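You operate a simulated robot arm through the tools that you are given. There is no shell and no other tool. Be economical: measure what you need, move in short steps, check, and stop when the job is done.

You are at the controls of a simulated two-armed robot. One attempt, no reset.

TASK
Paste the framed board from the paste jar, lay the teal sheet on it and screw the jar shut.
Fine: green brush, put back; hold the jar as you turn the lid.

The check looks at the end state, three seconds after you hand in, the way a careful person would. Anything else that was tipped, shoved, dropped, spilled or broken makes it a failure. Lids that push on must go on centred and level and be pressed home; caps that screw on are set level and turned clockwise until they are tight. Flat cloth is picked up by pressing the open fingertips on it (5 to 10 N) and closing them slowly along it; thin cloth reads only 2 to 8 mm in the jaws.

THE ROBOT
Two 7-joint arms with two-finger parallel grippers on one trunk, on a base that drives. Base frame: it is fixed to the floor where the robot stands at the start and does not move with it; the origin is under the middle of the robot, x ahead of it, y to its left, z up. Readings come in mm, degrees, newtons and seconds.
The left shoulder is at the start at [70, 163, 1245], the right one opposite. Places, roughly: orange sheet [750, -750, 1000]. Payload 3.43 kg a hand.
The TCP of each hand is the grasp point between the finger pads, 34 mm short of the fingertips. In the tool frame z runs along the fingers and y along their closing line. Largest opening 128 mm; finger width 24, thickness 12; the body of the gripper, 48 by 130 mm, starts 96 mm behind the TCP.
Orientation is that of the tool frame in the base frame, as [roll, pitch, yaw] about the fixed x, y, z axes, in that order (R = Rz(yaw) Ry(pitch) Rx(roll)). With the fingers straight down and closing along the base's y, the tool's x points along the base's -x, its y along +y and its z along -z.

THE INTERFACE
- The arms move only by the tool nudge_tool. It takes "left_targets", "right_targets" or both (then of equal length, played together; a hand with none holds still); each is a list of rows, each an object of numbers (a shift or turn left out is 0, a gripper value left out holds the last): "x", "y", "z": the shift along the tool's x, y, z in units of 20 mm (1.0 is 20 mm); "wx", "wy", "wz": the turn, a rotation vector about the tool's x, y, z in units of 4 degrees (1.0 is 4 degrees); "hand": the gripper command, from -1 (fully open) to 1 (shut), values between in proportion. In form: [{"x": .., "y": .., "z": .., "wx": .., "wy": .., "wz": .., "hand": ..}, ...]. A call has 1 to 8 rows; each row shifts and turns the commanded pose from where the row before left it, along the tool's axes as they then stand. A call with a number of a shift or a turn outside -1 to 1 is refused whole. Rows are played at 5 a second. More than 50 mm and 8.6 degrees between two rows, or a gripper value outside its range, and nothing of the call is played. A pose out of reach is approached as far as the arm can. The call stops where the force on the tool passes 50 N (or 10 N more than at its start, if that is more) or the arm is blocked; 0.2 s more then pass. The fingers move at their own pace (about 153 mm/s each) and stop on an object; they squeeze with about 23 N. The grip force told is the motor's: it shows also when the fingers shut on nothing. Time passes only in rows, and 0.2 s behind the last, so rows that do not move let the fingers close. It gives the time, the measured TCP pose, the force on the tool (base axes), the opening and the grip force at its end, in the units of the frame above (readings bear some noise), and new pictures: "show" is both (left out), scene, wrist or none (wrist: the cameras of the hands that moved).
- Cameras (640 x 400 px; columns grow to the right, rows downward): "scene" is now at [133.5, -17.8, 1466.4]; the picture's right is [-0.17, -0.99, 0.00], its down [-0.62, 0.10, -0.78] and it looks along [0.77, -0.13, -0.63] (base axes); focal length 285 px, centre (320, 200). "left" rides on the left gripper at [76, 11, -160] in its tool frame; the picture's right is [-0.15, 0.99, 0.00], its down [-0.88, -0.13, -0.46] and it looks along [-0.45, -0.07, 0.89] (tool axes); focal length 234 px, centre (320, 200). "right" rides on the right gripper at [76, -11, -160] in its tool frame; the picture's right is [0.15, 0.99, 0.00], its down [-0.88, 0.13, -0.46] and it looks along [-0.45, 0.07, 0.89] (tool axes); focal length 234 px, centre (320, 200). There is no depth. A picture from a camera that has moved, and an enlarged one, comes with that camera's place and axes in the base frame and with its lens.
- slide_trunk(by): slides the trunk up (or, below 0, down) by that many mm; the arms and the scene camera ride with it, the base frame stays. It gives what a move gives, with no picture.
- steer(legs): drives the robot by 1 to 6 legs, each [ahead, left, turn to the left] in mm, mm and degrees, along the robot's own axes; the way and the turn of a leg run together, so that a leg with both is an arc; at most 1500 mm and 180 degrees a leg. The arms and the cameras ride along, it lands a little off, and it stops where it bumps. It gives what a move gives, and a new picture of the scene camera.
- pan_tilt(pan, tilt): turns the head with the scene camera to pan (to the left, within 86 degrees either way) and tilt (down, from -29 to 69), counted from straight ahead of the robot. It gives what a move gives, and a new picture of the scene camera.
- inspect(camera, box): a new picture of the part [left, top, right, bottom] of that camera's present view, enlarged. No time passes.
- hand_in(): hands the job in; it is judged then, once.

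Go step by step. Nothing tells you exact positions but the pictures and the camera data: compare them with the known pose of the tool, close in by small moves and look again before you grip or let go. The budget is 120 turns and 260 pictures, counting those below and the enlarged ones. Unless the task says otherwise, let go and move clear before handing in, and close with one line.

The tools are called after ">>>" by a JSON object that holds its "op" and its "data". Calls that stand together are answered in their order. nudge_tool: Moves the arms, as the interface text tells. Its arguments: {"type":"object","properties":{"left_targets":{"type":"array","items":{"type":"object","properties":{"x":{"type":"number"},"y":{"type":"number"},"z":{"type":"number"},"wx":{"type":"number"},"wy":{"type":"number"},"wz":{"type":"number"},"hand":{"type":"number"}}}},"right_targets":{"type":"array","items":{"type":"object","properties":{"x":{"type":"number"},"y":{"type":"number"},"z":{"type":"number"},"wx":{"type":"number"},"wy":{"type":"number"},"wz":{"type":"number"},"hand":{"type":"number"}}}},"show":{"type":"string","enum":["both","scene","wrist","none"]}},"required":[]} The other tools are called the same way: slide_trunk (by) slides the trunk up or down; steer (legs) drives the base; pan_tilt (pan, tilt) turns the head that bears the scene camera; inspect (camera, box) takes an enlarged picture of a part of a camera's view; hand_in () hands the job in.

At the start:

```text
time: 0.0
left_position: [491.1, 173.9, 1247.3]
left_ee_rot: [-179.9, 0.0, 180.0]
left_force: [-1.3, -0.3, -0.1]
left_opening: 128.1
left_grasp_force: 0.0
right_position: [400.1, -187.1, 1255.4]
right_ee_rot: [180.0, 0.0, 180.0]
right_force: [0.5, 0.2, 0.6]
right_opening: 128.0
right_grasp_force: 0.0
trunk travel left (down, up): [-725.0, 215.0]
robot x, y, heading: [-3.4, -3.2, 0.0]
head pan, tilt: [-9.6, 38.8]
```

scene: 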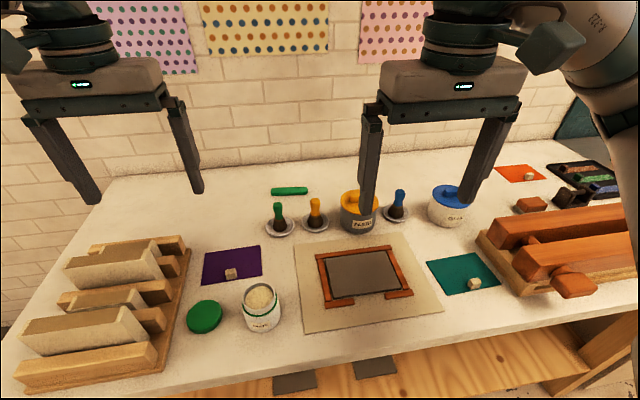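
right: 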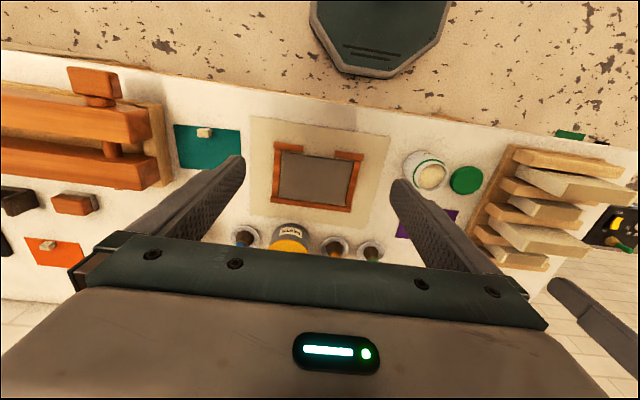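
left: 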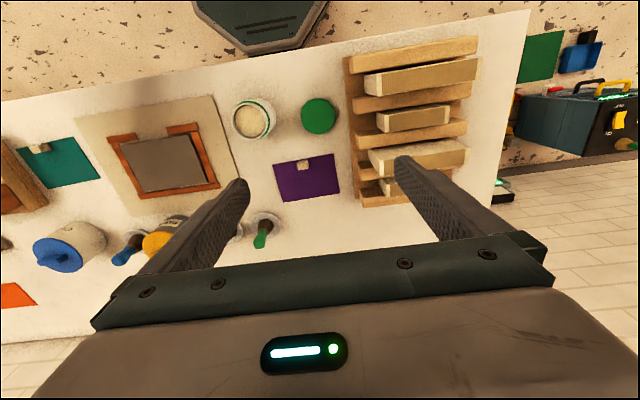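

The scene and right cameras both place the orange sheet at about z 980. That means the worktop is near z 980, not 300 as stated. I'll look closely at the objects before moving.

>>> {"op": "inspect", "data": {"camera": "scene", "box": [180, 170, 340, 340]}}

>>> {"op": "inspect", "data": {"camera": "scene", "box": [290, 170, 510, 340]}}

>>> {"op": "inspect", "data": {"camera": "left", "box": [80, 80, 360, 260]}}

```text
2.35 times, centred on (260, 255) of scene
camera zoom: at [133.5, -17.8, 1466.4], right [-0.17, -0.99, 0.0], down [-0.62, 0.1, -0.78], along [0.77, -0.13, -0.63], focal length 671 px, centre (461, 71)
```

zoom: 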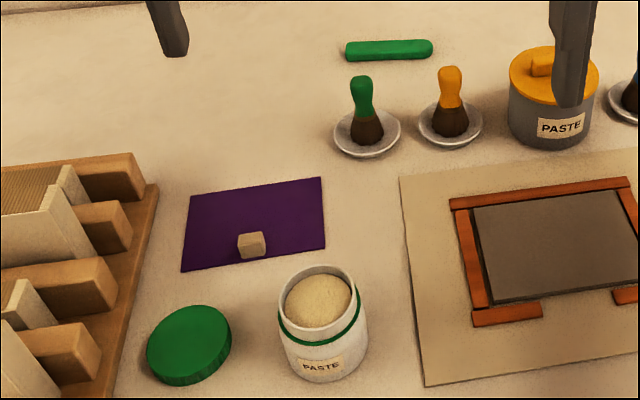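

```text
2.35 times, centred on (400, 255) of scene
camera zoom: at [133.5, -17.8, 1466.4], right [-0.17, -0.99, 0.0], down [-0.62, 0.1, -0.78], along [0.77, -0.13, -0.63], focal length 671 px, centre (132, 71)
```

zoom: 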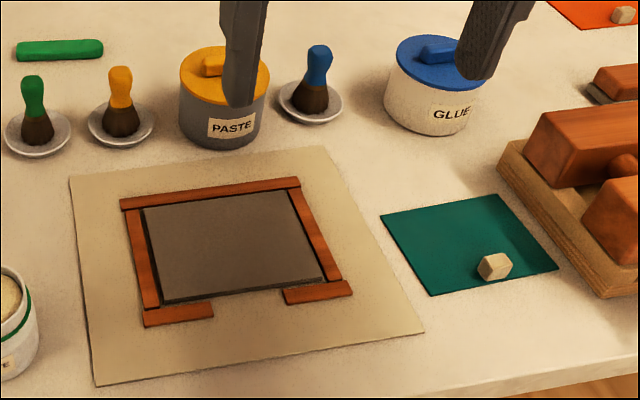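

```text
2.22 times, centred on (220, 170) of left
camera zoom: at [415.6, 185.8, 1407.1], right [0.15, 0.99, 0.0], down [0.88, -0.13, 0.46], along [0.45, -0.07, -0.89], focal length 520 px, centre (542, 267)
```

zoom: 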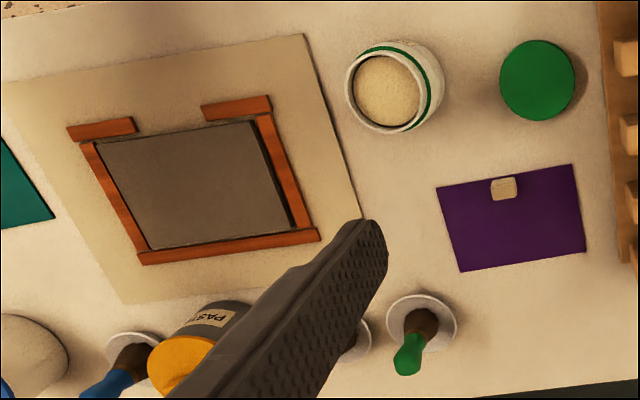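

The open white PASTE jar with the green band and the loose green lid match the task. I'll look straight down at the table edge to see how far the base can drive forward.

>>> {"op": "pan_tilt", "data": {"pan": 0, "tilt": 66}}

>>> {"op": "inspect", "data": {"camera": "right", "box": [160, 100, 400, 250]}}

```text
time: 0.9
left_position: [492.1, 173.2, 1248.3]
left_ee_rot: [-180.0, 0.0, 179.9]
left_force: [-0.3, 0.0, -0.6]
left_opening: 128.2
left_grasp_force: 0.0
right_position: [399.2, -187.9, 1254.3]
right_ee_rot: [179.9, 0.1, 180.0]
right_force: [0.9, -0.1, -0.6]
right_opening: 127.8
right_grasp_force: 0.0
trunk travel left (down, up): [-725.0, 215.0]
robot x, y, heading: [1.1, 0.5, -0.1]
head pan, tilt: [0.0, 66.0]
camera scene: at [108.5, -3.5, 1431.3], right [0.0, -1.0, 0.0], down [-0.91, 0.0, -0.41], along [0.41, 0.0, -0.91], focal length 285 px, centre (320, 200)
```

scene: 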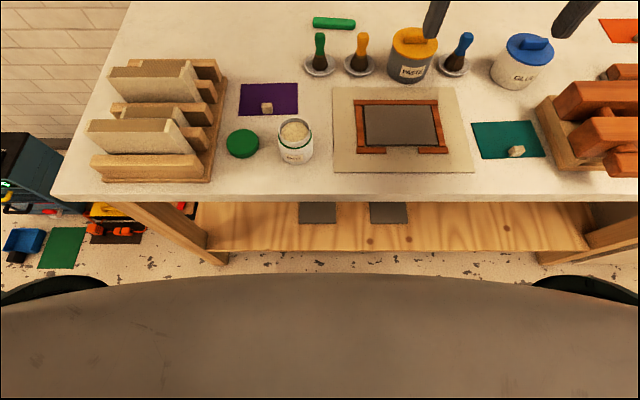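

```text
2.67 times, centred on (280, 175) of right
camera zoom: at [324.3, -198.8, 1412.9], right [-0.15, 0.99, 0.0], down [0.88, 0.13, 0.46], along [0.45, 0.07, -0.89], focal length 624 px, centre (427, 267)
```

zoom: 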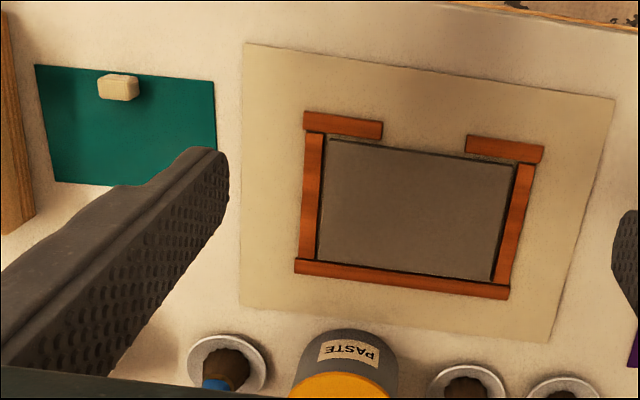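

The worktop front edge is at x≈309 and the green brush at about (617, 0), so the base should come forward. I'll drive a careful 100 mm.

>>> {"op": "steer", "data": {"legs": [[100, 0, 0]]}}

```text
time: 2.1
left_position: [587.2, 173.5, 1248.0]
left_ee_rot: [-180.0, 0.0, 179.9]
left_force: [-0.4, 0.6, 0.1]
left_opening: 128.2
left_grasp_force: 0.1
right_position: [496.3, -186.9, 1256.7]
right_ee_rot: [180.0, 0.0, -180.0]
right_force: [-0.5, -0.4, 0.4]
right_opening: 127.8
right_grasp_force: 0.1
trunk travel left (down, up): [-725.0, 215.0]
robot x, y, heading: [96.4, 3.6, 0.1]
head pan, tilt: [0.0, 66.0]
camera scene: at [204.5, -3.6, 1431.4], right [0.0, -1.0, 0.0], down [-0.91, 0.0, -0.41], along [0.41, 0.0, -0.91], focal length 285 px, centre (320, 200)
```

scene: 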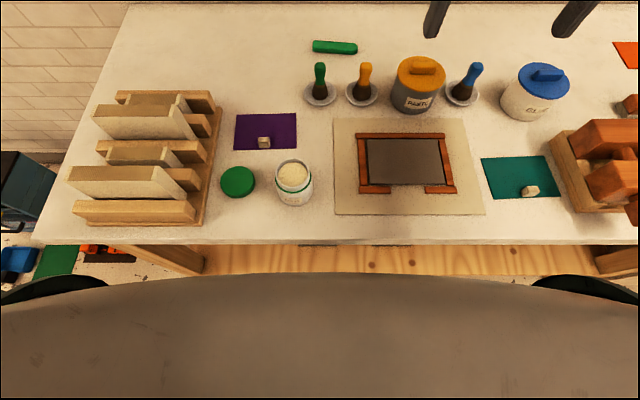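

Using several views, the worktop comes out lower, at about z 885-890, so everything is farther out (green brush near x 723). I'll drive forward another 100 mm in small legs.

>>> {"op": "steer", "data": {"legs": [[50, 0, 0], [50, 0, 0]]}}

```text
time: 3.5
left_position: [681.6, 172.9, 1252.3]
left_ee_rot: [-180.0, 0.4, 180.0]
left_force: [-1.0, 0.0, -0.2]
left_opening: 128.1
left_grasp_force: 0.1
right_position: [588.9, -186.4, 1258.5]
right_ee_rot: [-180.0, 0.3, -179.8]
right_force: [-1.0, -0.2, 0.0]
right_opening: 128.0
right_grasp_force: 0.0
trunk travel left (down, up): [-725.0, 215.0]
robot x, y, heading: [196.8, 4.0, 0.1]
head pan, tilt: [0.0, 66.0]
camera scene: at [296.7, -3.4, 1432.2], right [0.0, -1.0, 0.0], down [-0.91, 0.0, -0.41], along [0.41, 0.0, -0.91], focal length 285 px, centre (320, 200)
```

scene: 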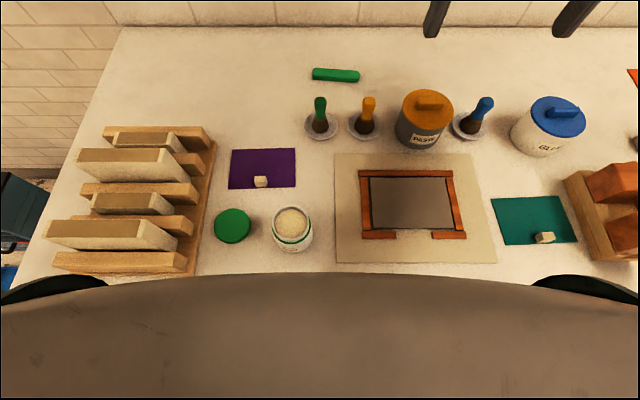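

Both hands read a 0.3-0.4° tilt, which suggests the base is lightly touching something. I'll back off a little and check that it goes away.

>>> {"op": "steer", "data": {"legs": [[-20, 0, 0]]}}

>>> {"op": "pan_tilt", "data": {"pan": 0, "tilt": 55}}

```text
time: 4.3
left_position: [675.4, 173.8, 1244.3]
left_ee_rot: [-179.9, -0.4, -180.0]
left_force: [1.3, 0.7, -1.2]
left_opening: 128.0
left_grasp_force: 0.1
right_position: [584.4, -186.5, 1253.4]
right_ee_rot: [-180.0, -0.3, -179.9]
right_force: [1.8, -0.5, 0.3]
right_opening: 128.1
right_grasp_force: 0.1
trunk travel left (down, up): [-725.0, 215.0]
robot x, y, heading: [176.9, 1.4, -0.0]
head pan, tilt: [0.0, 66.0]
camera scene: at [293.8, -3.3, 1430.4], right [0.0, -1.0, 0.0], down [-0.92, 0.0, -0.4], along [0.4, 0.0, -0.92], focal length 285 px, centre (320, 200)
```

scene: 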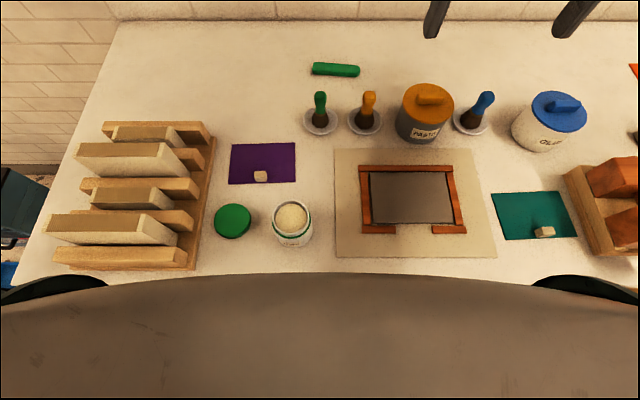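

```text
time: 5.0
left_position: [667.3, 174.1, 1248.7]
left_ee_rot: [-179.9, 0.0, 180.0]
left_force: [-0.1, 0.0, 0.5]
left_opening: 128.1
left_grasp_force: 0.1
right_position: [577.7, -186.0, 1254.9]
right_ee_rot: [-179.9, 0.0, -179.9]
right_force: [-0.8, -0.4, -0.5]
right_opening: 128.3
right_grasp_force: 0.2
trunk travel left (down, up): [-725.0, 215.0]
robot x, y, heading: [179.6, 0.6, 0.2]
head pan, tilt: [0.0, 55.0]
camera scene: at [297.7, -3.3, 1444.0], right [0.0, -1.0, 0.0], down [-0.82, 0.0, -0.57], along [0.57, 0.0, -0.82], focal length 285 px, centre (320, 200)
```

scene: 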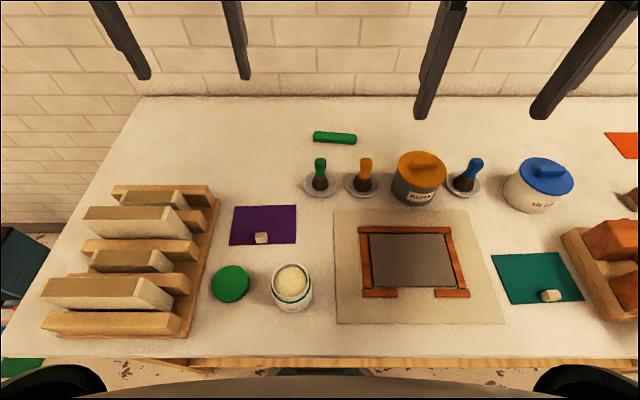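

That was only braking sway, and it reads level again. I'll bring the right hand sideways toward the green brush and look with its camera to triangulate.

>>> {"op": "nudge_tool", "data": {"right_targets": [{"y": 1}, {"y": 1}, {"y": 1}, {"y": 1}, {"y": 1}, {"y": 1}, {"y": 1}, {"y": 1}]}}

```text
time: 6.8
left_position: [669.3, 174.2, 1248.6]
left_ee_rot: [-179.9, 0.0, 180.0]
left_force: [0.5, 0.2, -0.7]
left_opening: 127.9
left_grasp_force: 0.0
right_position: [575.4, -25.9, 1255.5]
right_ee_rot: [-180.0, 0.1, -179.9]
right_force: [-0.1, -0.2, -0.7]
right_opening: 128.0
right_grasp_force: 0.1
trunk travel left (down, up): [-725.0, 215.0]
robot x, y, heading: [178.4, 2.1, 0.2]
head pan, tilt: [0.0, 55.0]
camera scene: at [298.4, -2.0, 1443.9], right [0.0, -1.0, 0.0], down [-0.82, 0.0, -0.57], along [0.57, 0.0, -0.82], focal length 285 px, centre (320, 200)
camera right: at [500.6, -37.0, 1413.2], right [-0.15, 0.99, 0.0], down [0.88, 0.13, 0.46], along [0.45, 0.07, -0.89], focal length 234 px, centre (320, 200)
```

scene: 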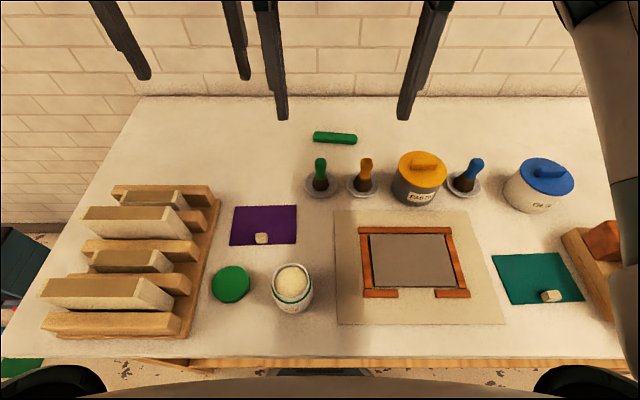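
right: 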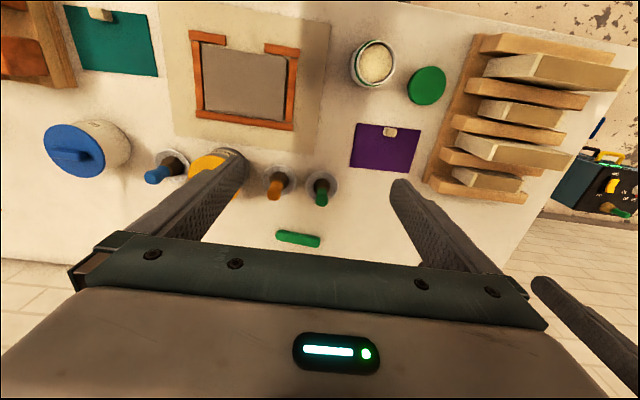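

The view is good. I'll zoom both cameras on the brush, jar, lid and board to triangulate them.

>>> {"op": "inspect", "data": {"camera": "right", "box": [180, 20, 460, 210]}}

>>> {"op": "inspect", "data": {"camera": "scene", "box": [200, 140, 480, 330]}}

```text
2.11 times, centred on (320, 115) of right
camera zoom: at [500.6, -37.0, 1413.2], right [-0.15, 0.99, 0.0], down [0.88, 0.13, 0.46], along [0.45, 0.07, -0.89], focal length 493 px, centre (320, 379)
```

zoom: 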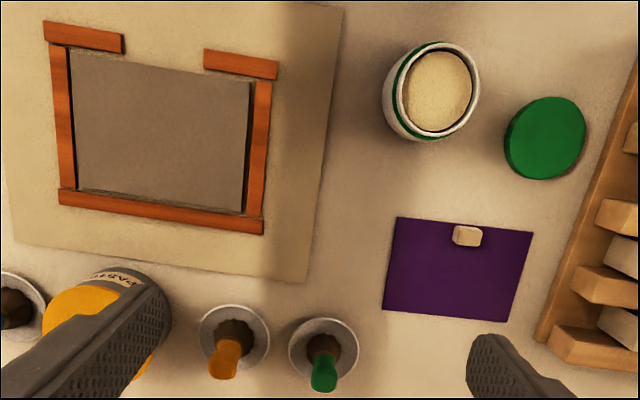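

```text
2.11 times, centred on (340, 235) of scene
camera zoom: at [298.4, -2.0, 1443.9], right [0.0, -1.0, 0.0], down [-0.82, 0.0, -0.57], along [0.57, 0.0, -0.82], focal length 601 px, centre (278, 126)
```

zoom: 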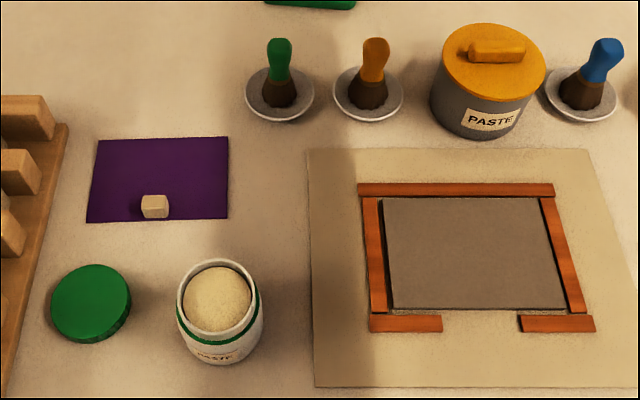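

Triangulated positions:

| Item | Position |
|---|---|
| Worktop | z≈900 |
| Green brush | ≈(713, -3), handle to about z 985 |
| Jar | ≈(461, 46), rim ≈975 |
| Lid | ≈(479, 167), top ≈915 |
| Board | centre ≈(530, -180), 112 × 156 mm, top ≈907 |

I'm moving the right hand over the green brush and the left hand back.

>>> {"op": "nudge_tool", "data": {"right_targets": [{"x": -0.85, "y": 0.15, "z": 0.5, "hand": 0.0}, {"x": -0.85, "y": 0.15, "z": 0.5}, {"x": -0.85, "y": 0.15, "z": 0.5}, {"x": -0.85, "y": 0.15, "z": 0.5}, {"x": -0.85, "y": 0.15, "z": 0.5}, {"x": -0.85, "y": 0.15, "z": 0.5}, {"x": -0.85, "y": 0.15, "z": 0.5}, {"x": -0.85, "y": 0.1, "z": 0.5}], "left_targets": [{"x": 0.9}, {"x": 0.9}, {"x": 0.9}, {"x": 0.9}, {"x": 0.9}, {"x": 0.9}, {"x": 0.9}, {"x": 0.9}]}}

```text
time: 8.6
left_position: [523.9, 174.8, 1248.4]
left_ee_rot: [-179.9, 0.0, -179.9]
left_force: [0.3, -0.4, 0.1]
left_opening: 127.9
left_grasp_force: 0.0
right_position: [712.1, -4.6, 1177.3]
right_ee_rot: [-180.0, 0.0, -180.0]
right_force: [0.5, 0.7, -0.1]
right_opening: 64.1
right_grasp_force: 0.1
trunk travel left (down, up): [-725.0, 215.0]
robot x, y, heading: [177.4, -0.4, 0.1]
head pan, tilt: [0.0, 55.0]
camera scene: at [298.3, -3.2, 1444.0], right [0.0, -1.0, 0.0], down [-0.82, 0.0, -0.57], along [0.57, 0.0, -0.82], focal length 285 px, centre (320, 200)
camera right: at [638.2, -15.4, 1333.7], right [-0.15, 0.99, 0.0], down [0.88, 0.13, 0.46], along [0.45, 0.07, -0.89], focal length 234 px, centre (320, 200)
camera left: at [447.8, 187.3, 1407.0], right [0.15, 0.99, 0.0], down [0.88, -0.13, 0.46], along [0.45, -0.07, -0.89], focal length 234 px, centre (320, 200)
```

scene: 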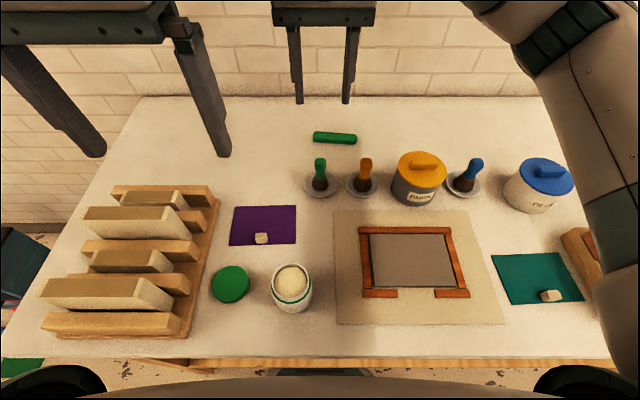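
right: 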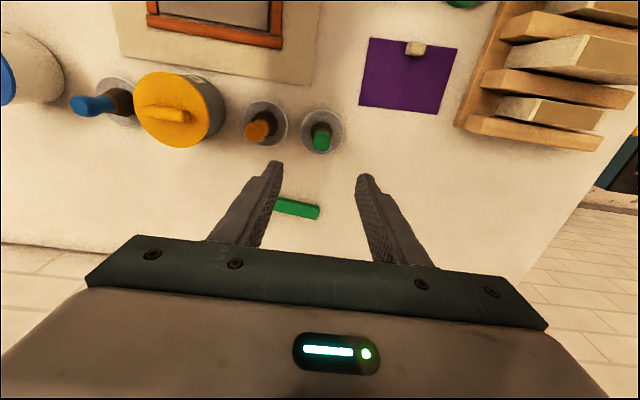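
left: 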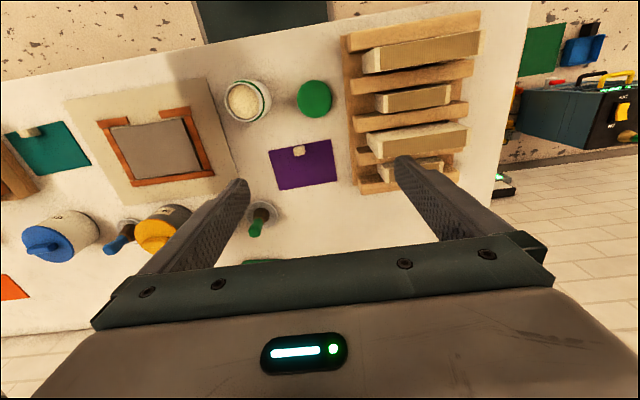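

The brush handle comes out at (716, -1). I'm lining up and descending most of the way.

>>> {"op": "nudge_tool", "data": {"right_targets": [{"x": -0.2, "y": 0.18, "z": 1}, {"z": 1}, {"z": 1}, {"z": 1}, {"z": 1}, {"z": 1}, {"z": 1}]}}

```text
time: 10.2
left_position: [522.9, 174.6, 1247.8]
left_ee_rot: [-180.0, 0.0, 180.0]
left_force: [0.5, -0.4, -0.2]
left_opening: 128.0
left_grasp_force: 0.0
right_position: [716.6, 0.4, 1036.3]
right_ee_rot: [-180.0, 0.1, -179.9]
right_force: [-0.1, 0.3, 0.7]
right_opening: 63.9
right_grasp_force: 0.0
trunk travel left (down, up): [-725.0, 215.0]
robot x, y, heading: [176.1, 0.0, -0.0]
head pan, tilt: [0.0, 55.0]
camera scene: at [298.8, -3.4, 1443.9], right [0.0, -1.0, 0.0], down [-0.82, 0.0, -0.57], along [0.57, 0.0, -0.82], focal length 285 px, centre (320, 200)
camera right: at [641.8, -11.4, 1193.6], right [-0.15, 0.99, 0.0], down [0.88, 0.13, 0.46], along [0.45, 0.07, -0.89], focal length 234 px, centre (320, 200)
```

scene: 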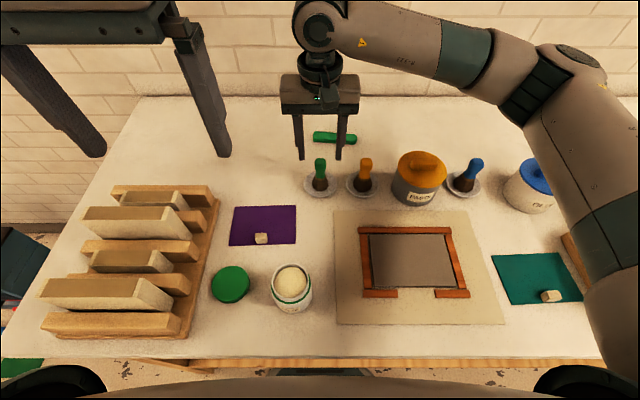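
right: 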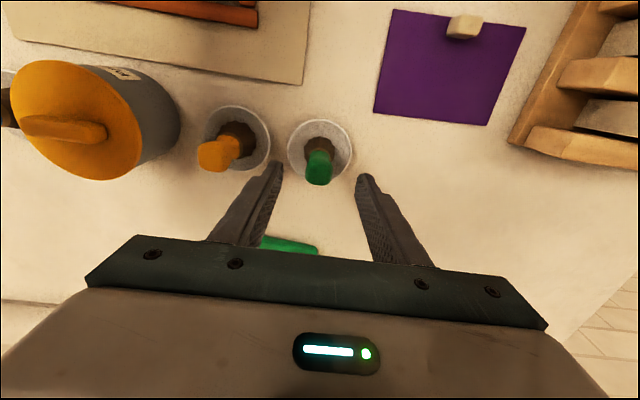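

The handle sits centred between the fingers, with its top near z 1000. I'm descending to grip at about z 973.

>>> {"op": "nudge_tool", "data": {"right_targets": [{"z": 0.8}, {"z": 0.8}, {"z": 0.8}, {"z": 0.75}]}}

```text
time: 11.2
left_position: [523.9, 173.6, 1248.1]
left_ee_rot: [-180.0, 0.0, 180.0]
left_force: [0.0, -0.3, -0.6]
left_opening: 127.9
left_grasp_force: 0.0
right_position: [717.1, 0.5, 971.8]
right_ee_rot: [-179.9, 0.0, -179.9]
right_force: [-0.1, 0.7, 0.1]
right_opening: 64.0
right_grasp_force: 0.0
trunk travel left (down, up): [-725.0, 215.0]
robot x, y, heading: [175.1, -3.8, 0.2]
head pan, tilt: [0.0, 55.0]
camera scene: at [298.7, -3.4, 1443.9], right [0.0, -1.0, 0.0], down [-0.82, 0.0, -0.57], along [0.57, 0.0, -0.82], focal length 285 px, centre (320, 200)
camera right: at [641.1, -11.6, 1130.0], right [-0.15, 0.99, 0.0], down [0.88, 0.13, 0.46], along [0.45, 0.07, -0.89], focal length 234 px, centre (320, 200)
```

scene: 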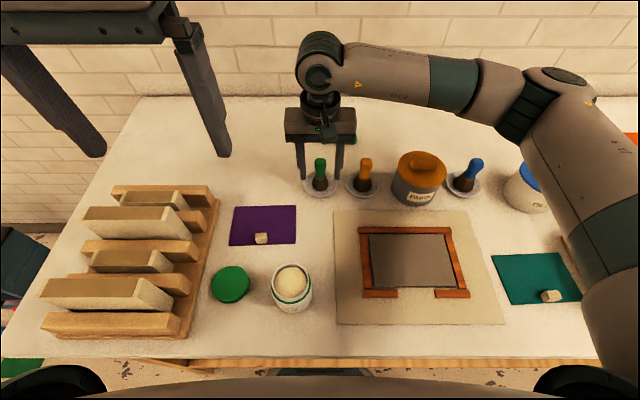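
right: 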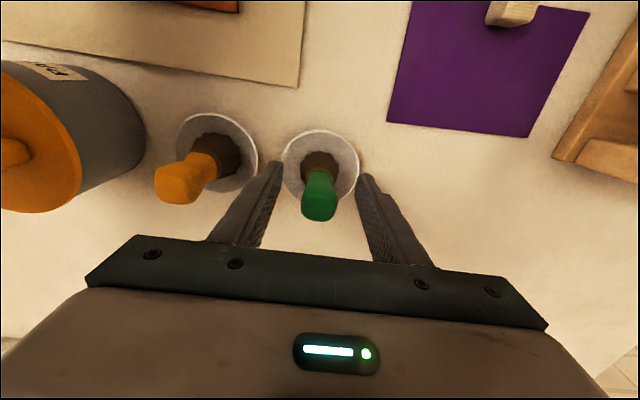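

The handle lines up at x≈717, spanning z≈937 to 987. I'm closing the fingers on it.

>>> {"op": "nudge_tool", "data": {"right_targets": [{"hand": 0.4}, {"hand": 0.7}, {"hand": 1}, {}, {}], "show": "wrist"}}

>>> {"op": "nudge_tool", "data": {"right_targets": [{"z": -0.5}, {"z": -0.5}, {"z": -1}, {"z": -1}, {"z": -1}, {"z": -1}, {"z": -1}]}}

```text
time: 12.4
left_position: [524.3, 173.9, 1248.0]
left_ee_rot: [-179.9, 0.0, 180.0]
left_force: [-0.1, -0.1, 0.1]
left_opening: 128.1
left_grasp_force: 0.1
right_position: [715.3, 0.7, 973.2]
right_ee_rot: [179.9, 0.0, -179.9]
right_force: [-0.5, 0.2, -0.7]
right_opening: 34.8
right_grasp_force: 22.7
trunk travel left (down, up): [-725.0, 215.0]
robot x, y, heading: [180.1, 0.9, 0.2]
head pan, tilt: [0.0, 55.0]
camera right: at [640.9, -11.5, 1130.2], right [-0.15, 0.99, 0.0], down [0.88, 0.13, 0.46], along [0.45, 0.07, -0.89], focal length 234 px, centre (320, 200)
```

right: 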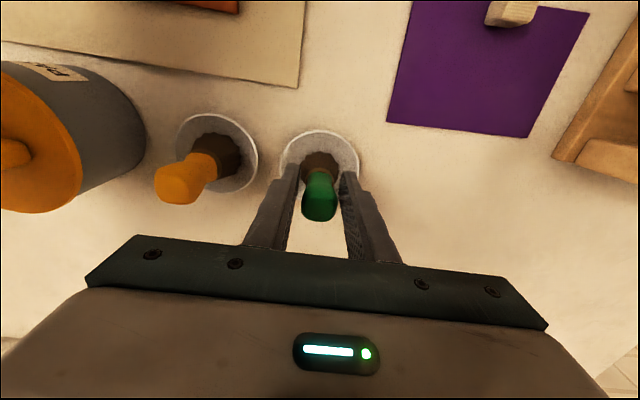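

```text
time: 14.0
left_position: [524.1, 174.4, 1248.1]
left_ee_rot: [-179.9, 0.0, 180.0]
left_force: [-0.6, 0.3, 0.2]
left_opening: 128.0
left_grasp_force: 0.0
right_position: [716.6, 1.2, 1093.6]
right_ee_rot: [-179.9, -0.1, -179.9]
right_force: [0.1, -0.3, -0.5]
right_opening: 35.1
right_grasp_force: 23.5
trunk travel left (down, up): [-725.0, 215.0]
robot x, y, heading: [175.5, -0.1, 0.2]
head pan, tilt: [0.0, 55.0]
camera scene: at [298.1, -3.2, 1443.9], right [0.0, -1.0, 0.0], down [-0.82, 0.0, -0.57], along [0.57, 0.0, -0.82], focal length 285 px, centre (320, 200)
camera right: at [641.3, -11.5, 1250.9], right [-0.15, 0.99, 0.0], down [0.88, 0.13, 0.46], along [0.45, 0.07, -0.89], focal length 234 px, centre (320, 200)
```

scene: 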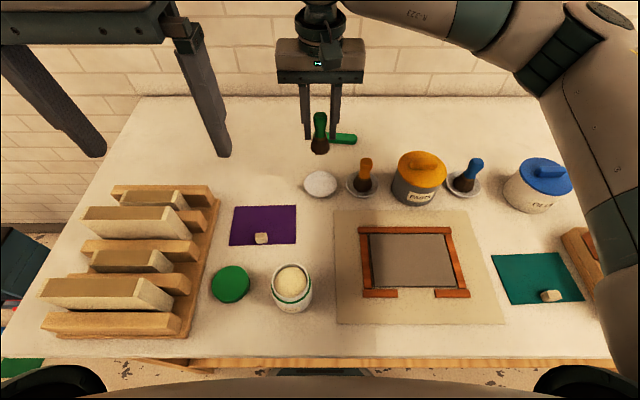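
right: 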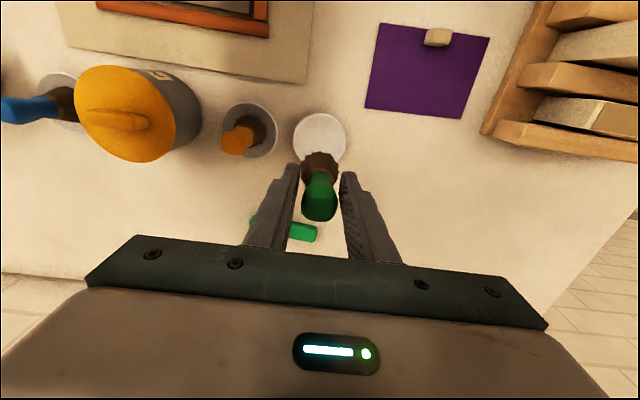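

The brush is out, with its bristle tip about 70 mm below the TCP. I'm moving it to the jar while the left hand clears sideways.

>>> {"op": "nudge_tool", "data": {"right_targets": [{"x": 0.95}, {"x": 0.95}, {"x": 0.95}, {"x": 0.95}, {"x": 0.95}, {"x": 0.95}, {"x": 0.95}, {"x": 0.95}], "left_targets": [{"y": 1}, {"y": 1}, {"y": 1}, {"y": 1}, {"y": 1}, {"y": 1}, {"y": 1}, {}], "show": "none"}}

>>> {"op": "nudge_tool", "data": {"right_targets": [{"x": 0.95, "y": 0.4}, {"x": 0.95, "y": 0.4}, {"x": 0.95, "y": 0.4}, {"x": 0.95, "y": 0.4}, {"x": 0.95, "y": 0.4}, {"x": 0.4, "y": 0.3}]}}

```text
time: 15.8
left_position: [524.4, 314.4, 1248.1]
left_ee_rot: [-179.9, -0.1, 180.0]
left_force: [-0.3, -0.5, -0.2]
left_opening: 127.9
left_grasp_force: 0.1
right_position: [565.2, -1.0, 1093.4]
right_ee_rot: [180.0, 0.0, -179.9]
right_force: [0.0, 0.4, 0.6]
right_opening: 34.9
right_grasp_force: 23.1
trunk travel left (down, up): [-725.0, 215.0]
robot x, y, heading: [175.4, -0.2, 0.0]
head pan, tilt: [0.0, 55.0]
```

```text
time: 17.2
left_position: [525.4, 314.0, 1248.1]
left_ee_rot: [-180.0, 0.0, 180.0]
left_force: [-1.1, -0.3, -0.1]
left_opening: 127.9
left_grasp_force: 0.0
right_position: [461.7, 47.5, 1092.7]
right_ee_rot: [180.0, 0.0, -179.9]
right_force: [-0.2, 0.8, -1.0]
right_opening: 34.7
right_grasp_force: 22.7
trunk travel left (down, up): [-725.0, 215.0]
robot x, y, heading: [178.9, -1.0, 0.2]
head pan, tilt: [0.0, 55.0]
camera scene: at [298.3, -2.8, 1444.0], right [0.0, -1.0, 0.0], down [-0.82, 0.0, -0.57], along [0.57, 0.0, -0.82], focal length 285 px, centre (320, 200)
camera right: at [385.7, 35.0, 1250.6], right [-0.15, 0.99, 0.0], down [0.88, 0.13, 0.46], along [0.45, 0.07, -0.89], focal length 234 px, centre (320, 200)
```

scene: 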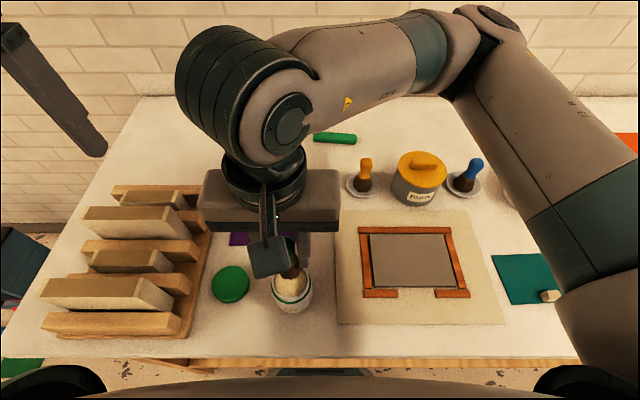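
right: 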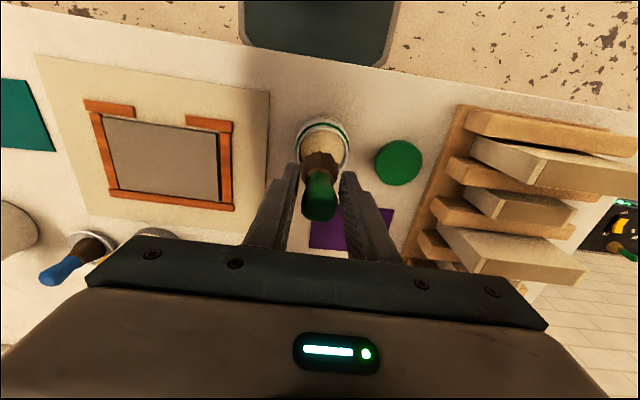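

The brush is over the jar. I'm zooming in to check centring before dipping.

>>> {"op": "inspect", "data": {"camera": "right", "box": [260, 90, 400, 240]}}

>>> {"op": "inspect", "data": {"camera": "scene", "box": [230, 210, 350, 320]}}

```text
2.67 times, centred on (330, 165) of right
camera zoom: at [385.7, 35.0, 1250.6], right [-0.15, 0.99, 0.0], down [0.88, 0.13, 0.46], along [0.45, 0.07, -0.89], focal length 624 px, centre (293, 293)
```

zoom: 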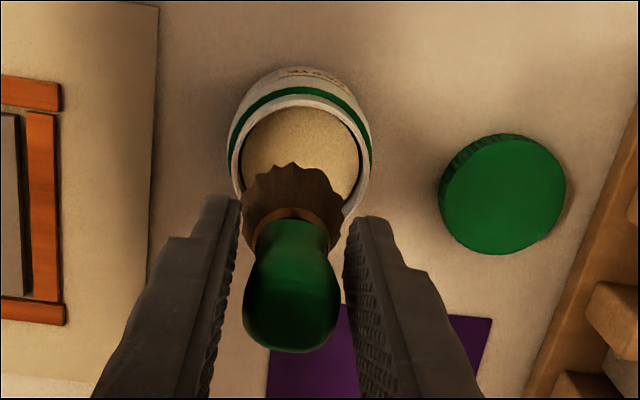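

```text
3.64 times, centred on (290, 265) of scene
camera zoom: at [298.3, -2.8, 1444.0], right [0.0, -1.0, 0.0], down [-0.82, 0.0, -0.57], along [0.57, 0.0, -0.82], focal length 1038 px, centre (429, -36)
```

zoom: 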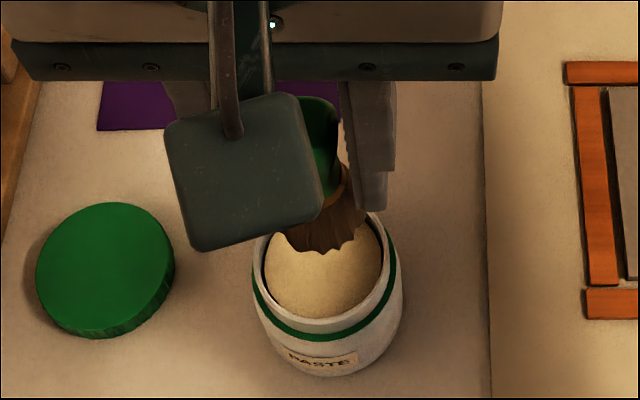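

The jar centre is (457, 46.5) and the bristles are about 4 mm off in x. I'm correcting and lowering toward the paste.

>>> {"op": "nudge_tool", "data": {"right_targets": [{"x": 0.2, "z": 0.5}, {"z": 0.5}, {"z": 0.5}, {"z": 0.5}, {"z": 0.4}, {"z": 0.3}]}}

>>> {"op": "inspect", "data": {"camera": "right", "box": [260, 90, 400, 240]}}

```text
time: 18.6
left_position: [523.1, 314.3, 1247.5]
left_ee_rot: [-179.8, 0.1, 180.0]
left_force: [0.7, -0.7, 0.2]
left_opening: 128.2
left_grasp_force: 0.1
right_position: [454.3, 46.9, 1040.5]
right_ee_rot: [179.9, 0.1, -179.9]
right_force: [-0.9, -0.6, 22.4]
right_opening: 36.1
right_grasp_force: 23.5
trunk travel left (down, up): [-725.0, 215.0]
robot x, y, heading: [176.8, -2.3, 0.1]
head pan, tilt: [0.0, 55.0]
camera scene: at [296.5, -3.4, 1444.6], right [0.0, -1.0, 0.0], down [-0.82, 0.0, -0.57], along [0.57, 0.0, -0.82], focal length 285 px, centre (320, 200)
camera right: at [380.1, 34.6, 1197.3], right [-0.15, 0.99, 0.0], down [0.88, 0.13, 0.46], along [0.45, 0.07, -0.89], focal length 234 px, centre (320, 200)
```

scene: 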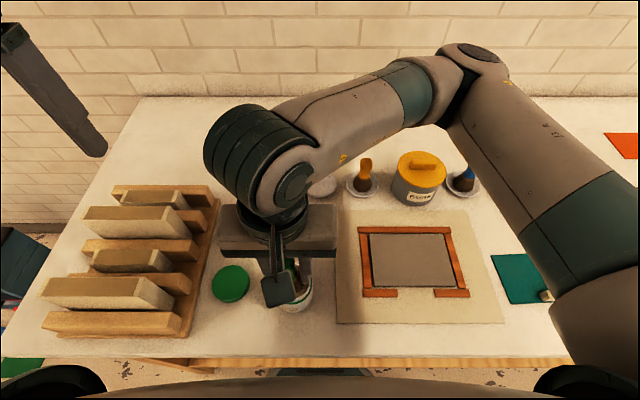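
right: 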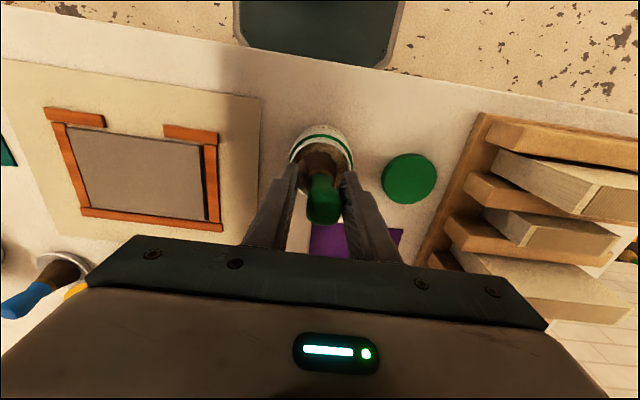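

```text
2.67 times, centred on (330, 165) of right
camera zoom: at [380.1, 34.6, 1197.3], right [-0.15, 0.99, 0.0], down [0.88, 0.13, 0.46], along [0.45, 0.07, -0.89], focal length 624 px, centre (293, 293)
```

zoom: 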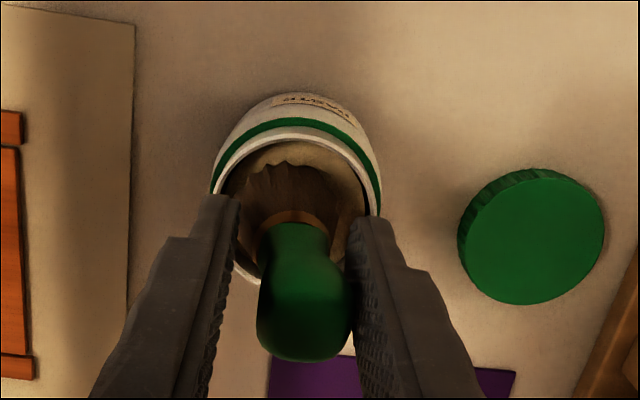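

I've contacted the paste with 22 N, which is plenty. I'll ease off, swirl lightly, then lift and inspect the brush.

>>> {"op": "nudge_tool", "data": {"right_targets": [{"z": -0.15, "y": 0.2}, {"x": 0.2}, {"y": -0.3}, {"x": -0.2}, {"z": -0.6, "y": 0.1}, {"z": -1}, {"z": -1}, {"z": -1}]}}

>>> {"op": "inspect", "data": {"camera": "right", "box": [260, 90, 400, 240]}}

>>> {"op": "inspect", "data": {"camera": "scene", "box": [230, 190, 350, 320]}}

```text
time: 20.4
left_position: [524.1, 314.0, 1246.8]
left_ee_rot: [-179.9, 0.0, 180.0]
left_force: [-0.2, -0.3, 0.4]
left_opening: 127.9
left_grasp_force: 0.0
right_position: [456.1, 47.3, 1115.2]
right_ee_rot: [-180.0, 0.0, -180.0]
right_force: [0.1, 0.0, -0.9]
right_opening: 35.6
right_grasp_force: 22.7
trunk travel left (down, up): [-725.0, 215.0]
robot x, y, heading: [180.4, -1.6, 0.2]
head pan, tilt: [0.0, 55.0]
camera scene: at [297.9, -2.9, 1443.9], right [0.0, -1.0, 0.0], down [-0.82, 0.0, -0.57], along [0.57, 0.0, -0.82], focal length 285 px, centre (320, 200)
camera right: at [380.1, 36.7, 1272.7], right [-0.15, 0.99, 0.0], down [0.88, 0.13, 0.46], along [0.45, 0.07, -0.89], focal length 234 px, centre (320, 200)
```

scene: 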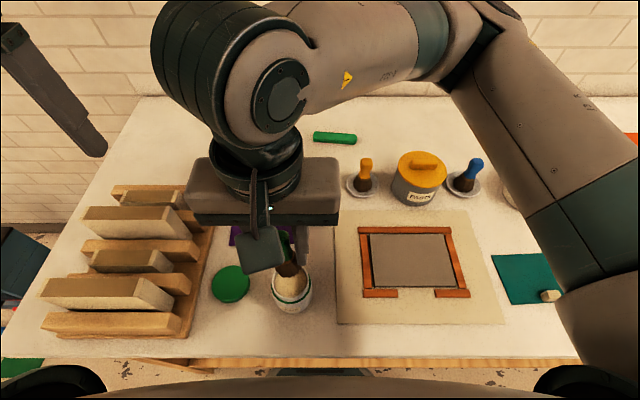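
right: 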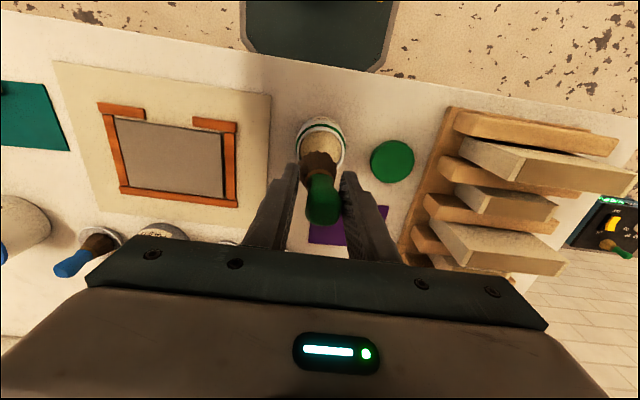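

```text
2.67 times, centred on (330, 165) of right
camera zoom: at [380.1, 36.7, 1272.7], right [-0.15, 0.99, 0.0], down [0.88, 0.13, 0.46], along [0.45, 0.07, -0.89], focal length 624 px, centre (293, 293)
```

zoom: 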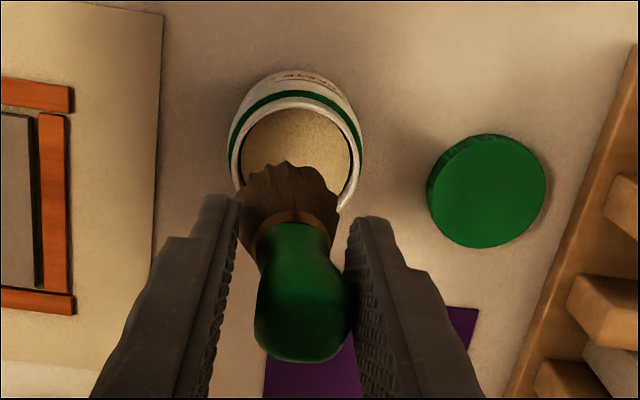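

```text
3.08 times, centred on (290, 255) of scene
camera zoom: at [297.9, -2.9, 1443.9], right [0.0, -1.0, 0.0], down [-0.82, 0.0, -0.57], along [0.57, 0.0, -0.82], focal length 878 px, centre (412, 31)
```

zoom: 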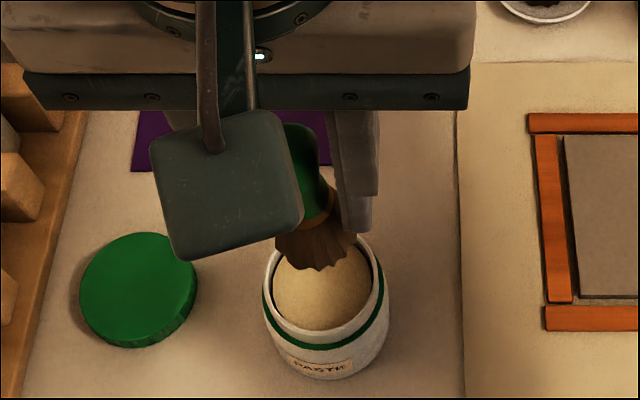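

The brush is slightly tilted in the grip but secure, and the jar hasn't moved. I'm carrying it to the board's back-left corner.

>>> {"op": "nudge_tool", "data": {"right_targets": [{"y": -1, "x": -0.68}, {"y": -1, "x": -0.68}, {"y": -1, "x": -0.68}, {"y": -1, "x": -0.68, "z": 0.4}, {"y": -1, "x": -0.68, "z": 0.5}, {"y": -1, "x": -0.68, "z": 0.8}, {"y": -1, "x": -0.68, "z": 0.8}, {"y": -1, "x": -0.68, "z": 0.8}], "show": "none"}}

>>> {"op": "nudge_tool", "data": {"right_targets": [{"y": -0.6, "z": 0.7}, {"z": 0.7}, {"z": 0.7}]}}

>>> {"op": "inspect", "data": {"camera": "right", "box": [220, 60, 440, 240]}}

```text
time: 22.2
left_position: [524.0, 312.9, 1248.4]
left_ee_rot: [-180.0, 0.0, 179.9]
left_force: [0.0, 0.8, -0.4]
left_opening: 128.0
left_grasp_force: 0.0
right_position: [568.2, -116.0, 1048.1]
right_ee_rot: [179.9, 0.0, -180.0]
right_force: [-0.7, -0.8, 0.0]
right_opening: 35.4
right_grasp_force: 22.9
trunk travel left (down, up): [-725.0, 215.0]
robot x, y, heading: [178.4, -1.1, 0.1]
head pan, tilt: [0.0, 55.0]
```

```text
time: 23.0
left_position: [525.0, 313.7, 1247.7]
left_ee_rot: [-179.9, 0.0, -180.0]
left_force: [0.6, -0.1, 0.6]
left_opening: 127.9
left_grasp_force: 0.0
right_position: [566.7, -126.4, 1004.8]
right_ee_rot: [-179.9, 0.0, -179.9]
right_force: [0.1, 0.0, -0.1]
right_opening: 35.5
right_grasp_force: 22.9
trunk travel left (down, up): [-725.0, 215.0]
robot x, y, heading: [179.9, 0.5, 0.2]
head pan, tilt: [0.0, 55.0]
camera scene: at [298.5, -3.0, 1444.0], right [0.0, -1.0, 0.0], down [-0.82, 0.0, -0.57], along [0.57, 0.0, -0.82], focal length 285 px, centre (320, 200)
camera right: at [491.9, -138.4, 1162.1], right [-0.15, 0.99, 0.0], down [0.88, 0.13, 0.46], along [0.45, 0.07, -0.89], focal length 234 px, centre (320, 200)
```

scene: 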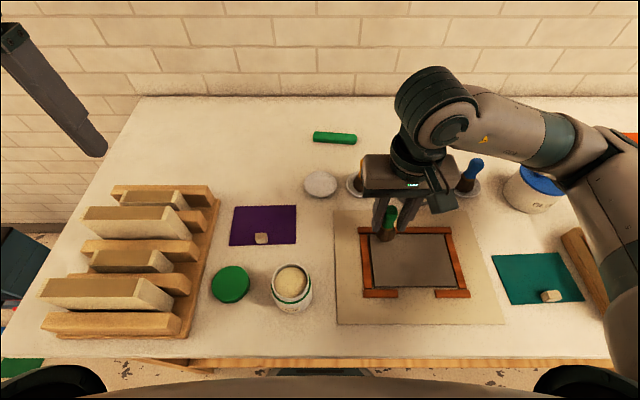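
right: 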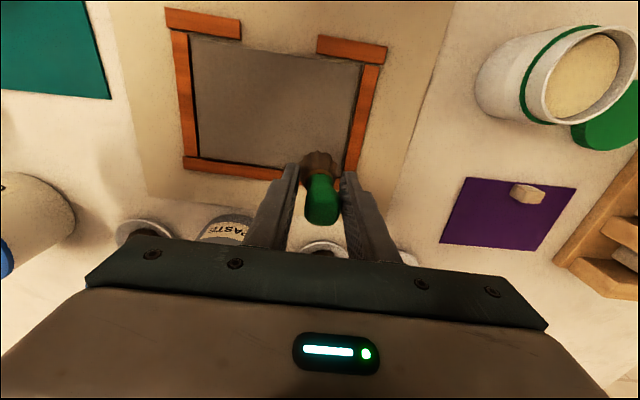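

```text
2.22 times, centred on (330, 150) of right
camera zoom: at [491.9, -138.4, 1162.1], right [-0.15, 0.99, 0.0], down [0.88, 0.13, 0.46], along [0.45, 0.07, -0.89], focal length 520 px, centre (298, 311)
```

zoom: 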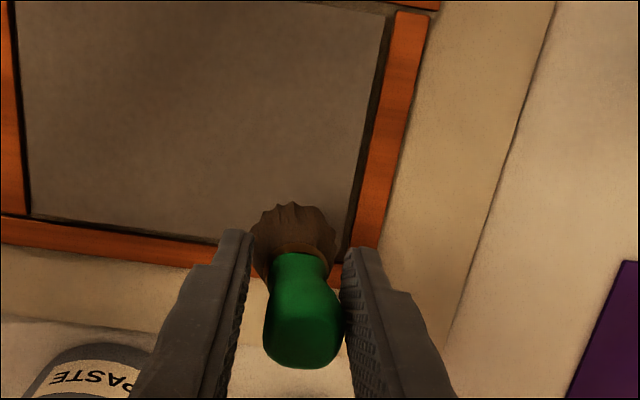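

Board edges agree with my estimate and the brush is about 20 mm inside the back-left corner. I'm lowering gently until I feel contact.

>>> {"op": "nudge_tool", "data": {"right_targets": [{"z": 0.35}, {"z": 0.35}, {"z": 0.3}, {"z": 0.2}], "show": "none"}}

```text
time: 24.0
left_position: [525.6, 314.2, 1247.5]
left_ee_rot: [-179.9, -0.1, 180.0]
left_force: [-0.1, 0.0, 0.5]
left_opening: 128.1
left_grasp_force: 0.1
right_position: [566.8, -126.4, 980.8]
right_ee_rot: [-179.9, -0.1, -179.9]
right_force: [0.1, 0.5, 0.0]
right_opening: 35.1
right_grasp_force: 23.6
trunk travel left (down, up): [-725.0, 215.0]
robot x, y, heading: [177.1, -4.4, -0.0]
head pan, tilt: [0.0, 55.0]
```

>>> {"op": "nudge_tool", "data": {"right_targets": [{"z": 0.15}, {"z": 0.1}], "show": "none"}}

```text
time: 24.6
left_position: [524.1, 313.7, 1248.3]
left_ee_rot: [-179.9, 0.0, 179.9]
left_force: [0.8, 0.0, -1.0]
left_opening: 128.1
left_grasp_force: 0.1
right_position: [566.5, -127.5, 976.7]
right_ee_rot: [180.0, 0.1, -179.9]
right_force: [0.3, -1.6, 7.6]
right_opening: 35.2
right_grasp_force: 22.5
trunk travel left (down, up): [-725.0, 215.0]
robot x, y, heading: [176.1, -0.1, 0.1]
head pan, tilt: [0.0, 55.0]
```

The bristles touch the board with 7.6 N. I'm making the first stroke to the right.

>>> {"op": "nudge_tool", "data": {"right_targets": [{"y": -0.7}, {"y": -0.7}, {"y": -0.7}, {"y": -0.7}, {"y": -0.7}, {"y": -0.7}, {"y": -0.7}, {"y": -0.65}]}}

>>> {"op": "inspect", "data": {"camera": "scene", "box": [320, 200, 500, 320]}}

```text
time: 26.4
left_position: [524.1, 313.8, 1247.2]
left_ee_rot: [-179.9, 0.0, 180.0]
left_force: [0.8, -0.5, 0.6]
left_opening: 127.7
left_grasp_force: 0.1
right_position: [567.8, -237.8, 976.5]
right_ee_rot: [-180.0, 0.0, -179.9]
right_force: [0.9, 1.4, 6.6]
right_opening: 35.2
right_grasp_force: 22.8
trunk travel left (down, up): [-725.0, 215.0]
robot x, y, heading: [176.2, 1.3, 0.2]
head pan, tilt: [0.0, 55.0]
camera scene: at [297.7, -3.2, 1444.1], right [0.0, -1.0, 0.0], down [-0.82, 0.0, -0.57], along [0.57, 0.0, -0.82], focal length 285 px, centre (320, 200)
camera right: at [492.2, -249.5, 1133.6], right [-0.15, 0.99, 0.0], down [0.88, 0.13, 0.46], along [0.45, 0.07, -0.89], focal length 234 px, centre (320, 200)
```

scene: 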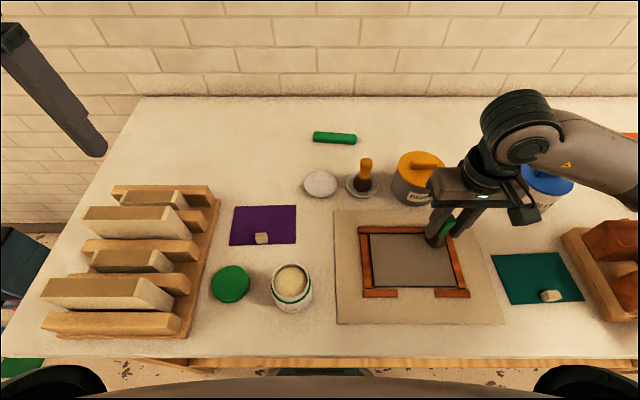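
right: 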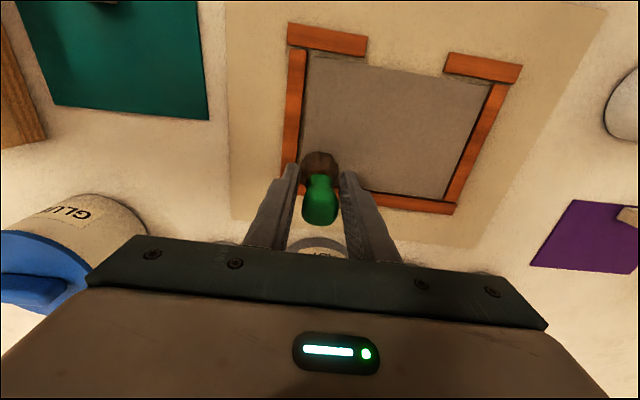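

```text
3.33 times, centred on (410, 260) of scene
camera zoom: at [297.7, -3.2, 1444.1], right [0.0, -1.0, 0.0], down [-0.82, 0.0, -0.57], along [0.57, 0.0, -0.82], focal length 951 px, centre (20, 0)
```

zoom: 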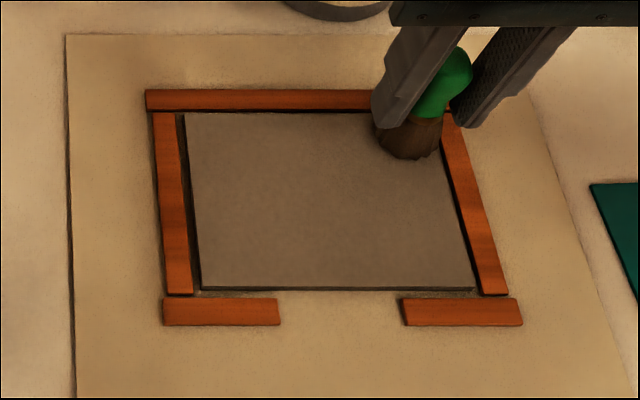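

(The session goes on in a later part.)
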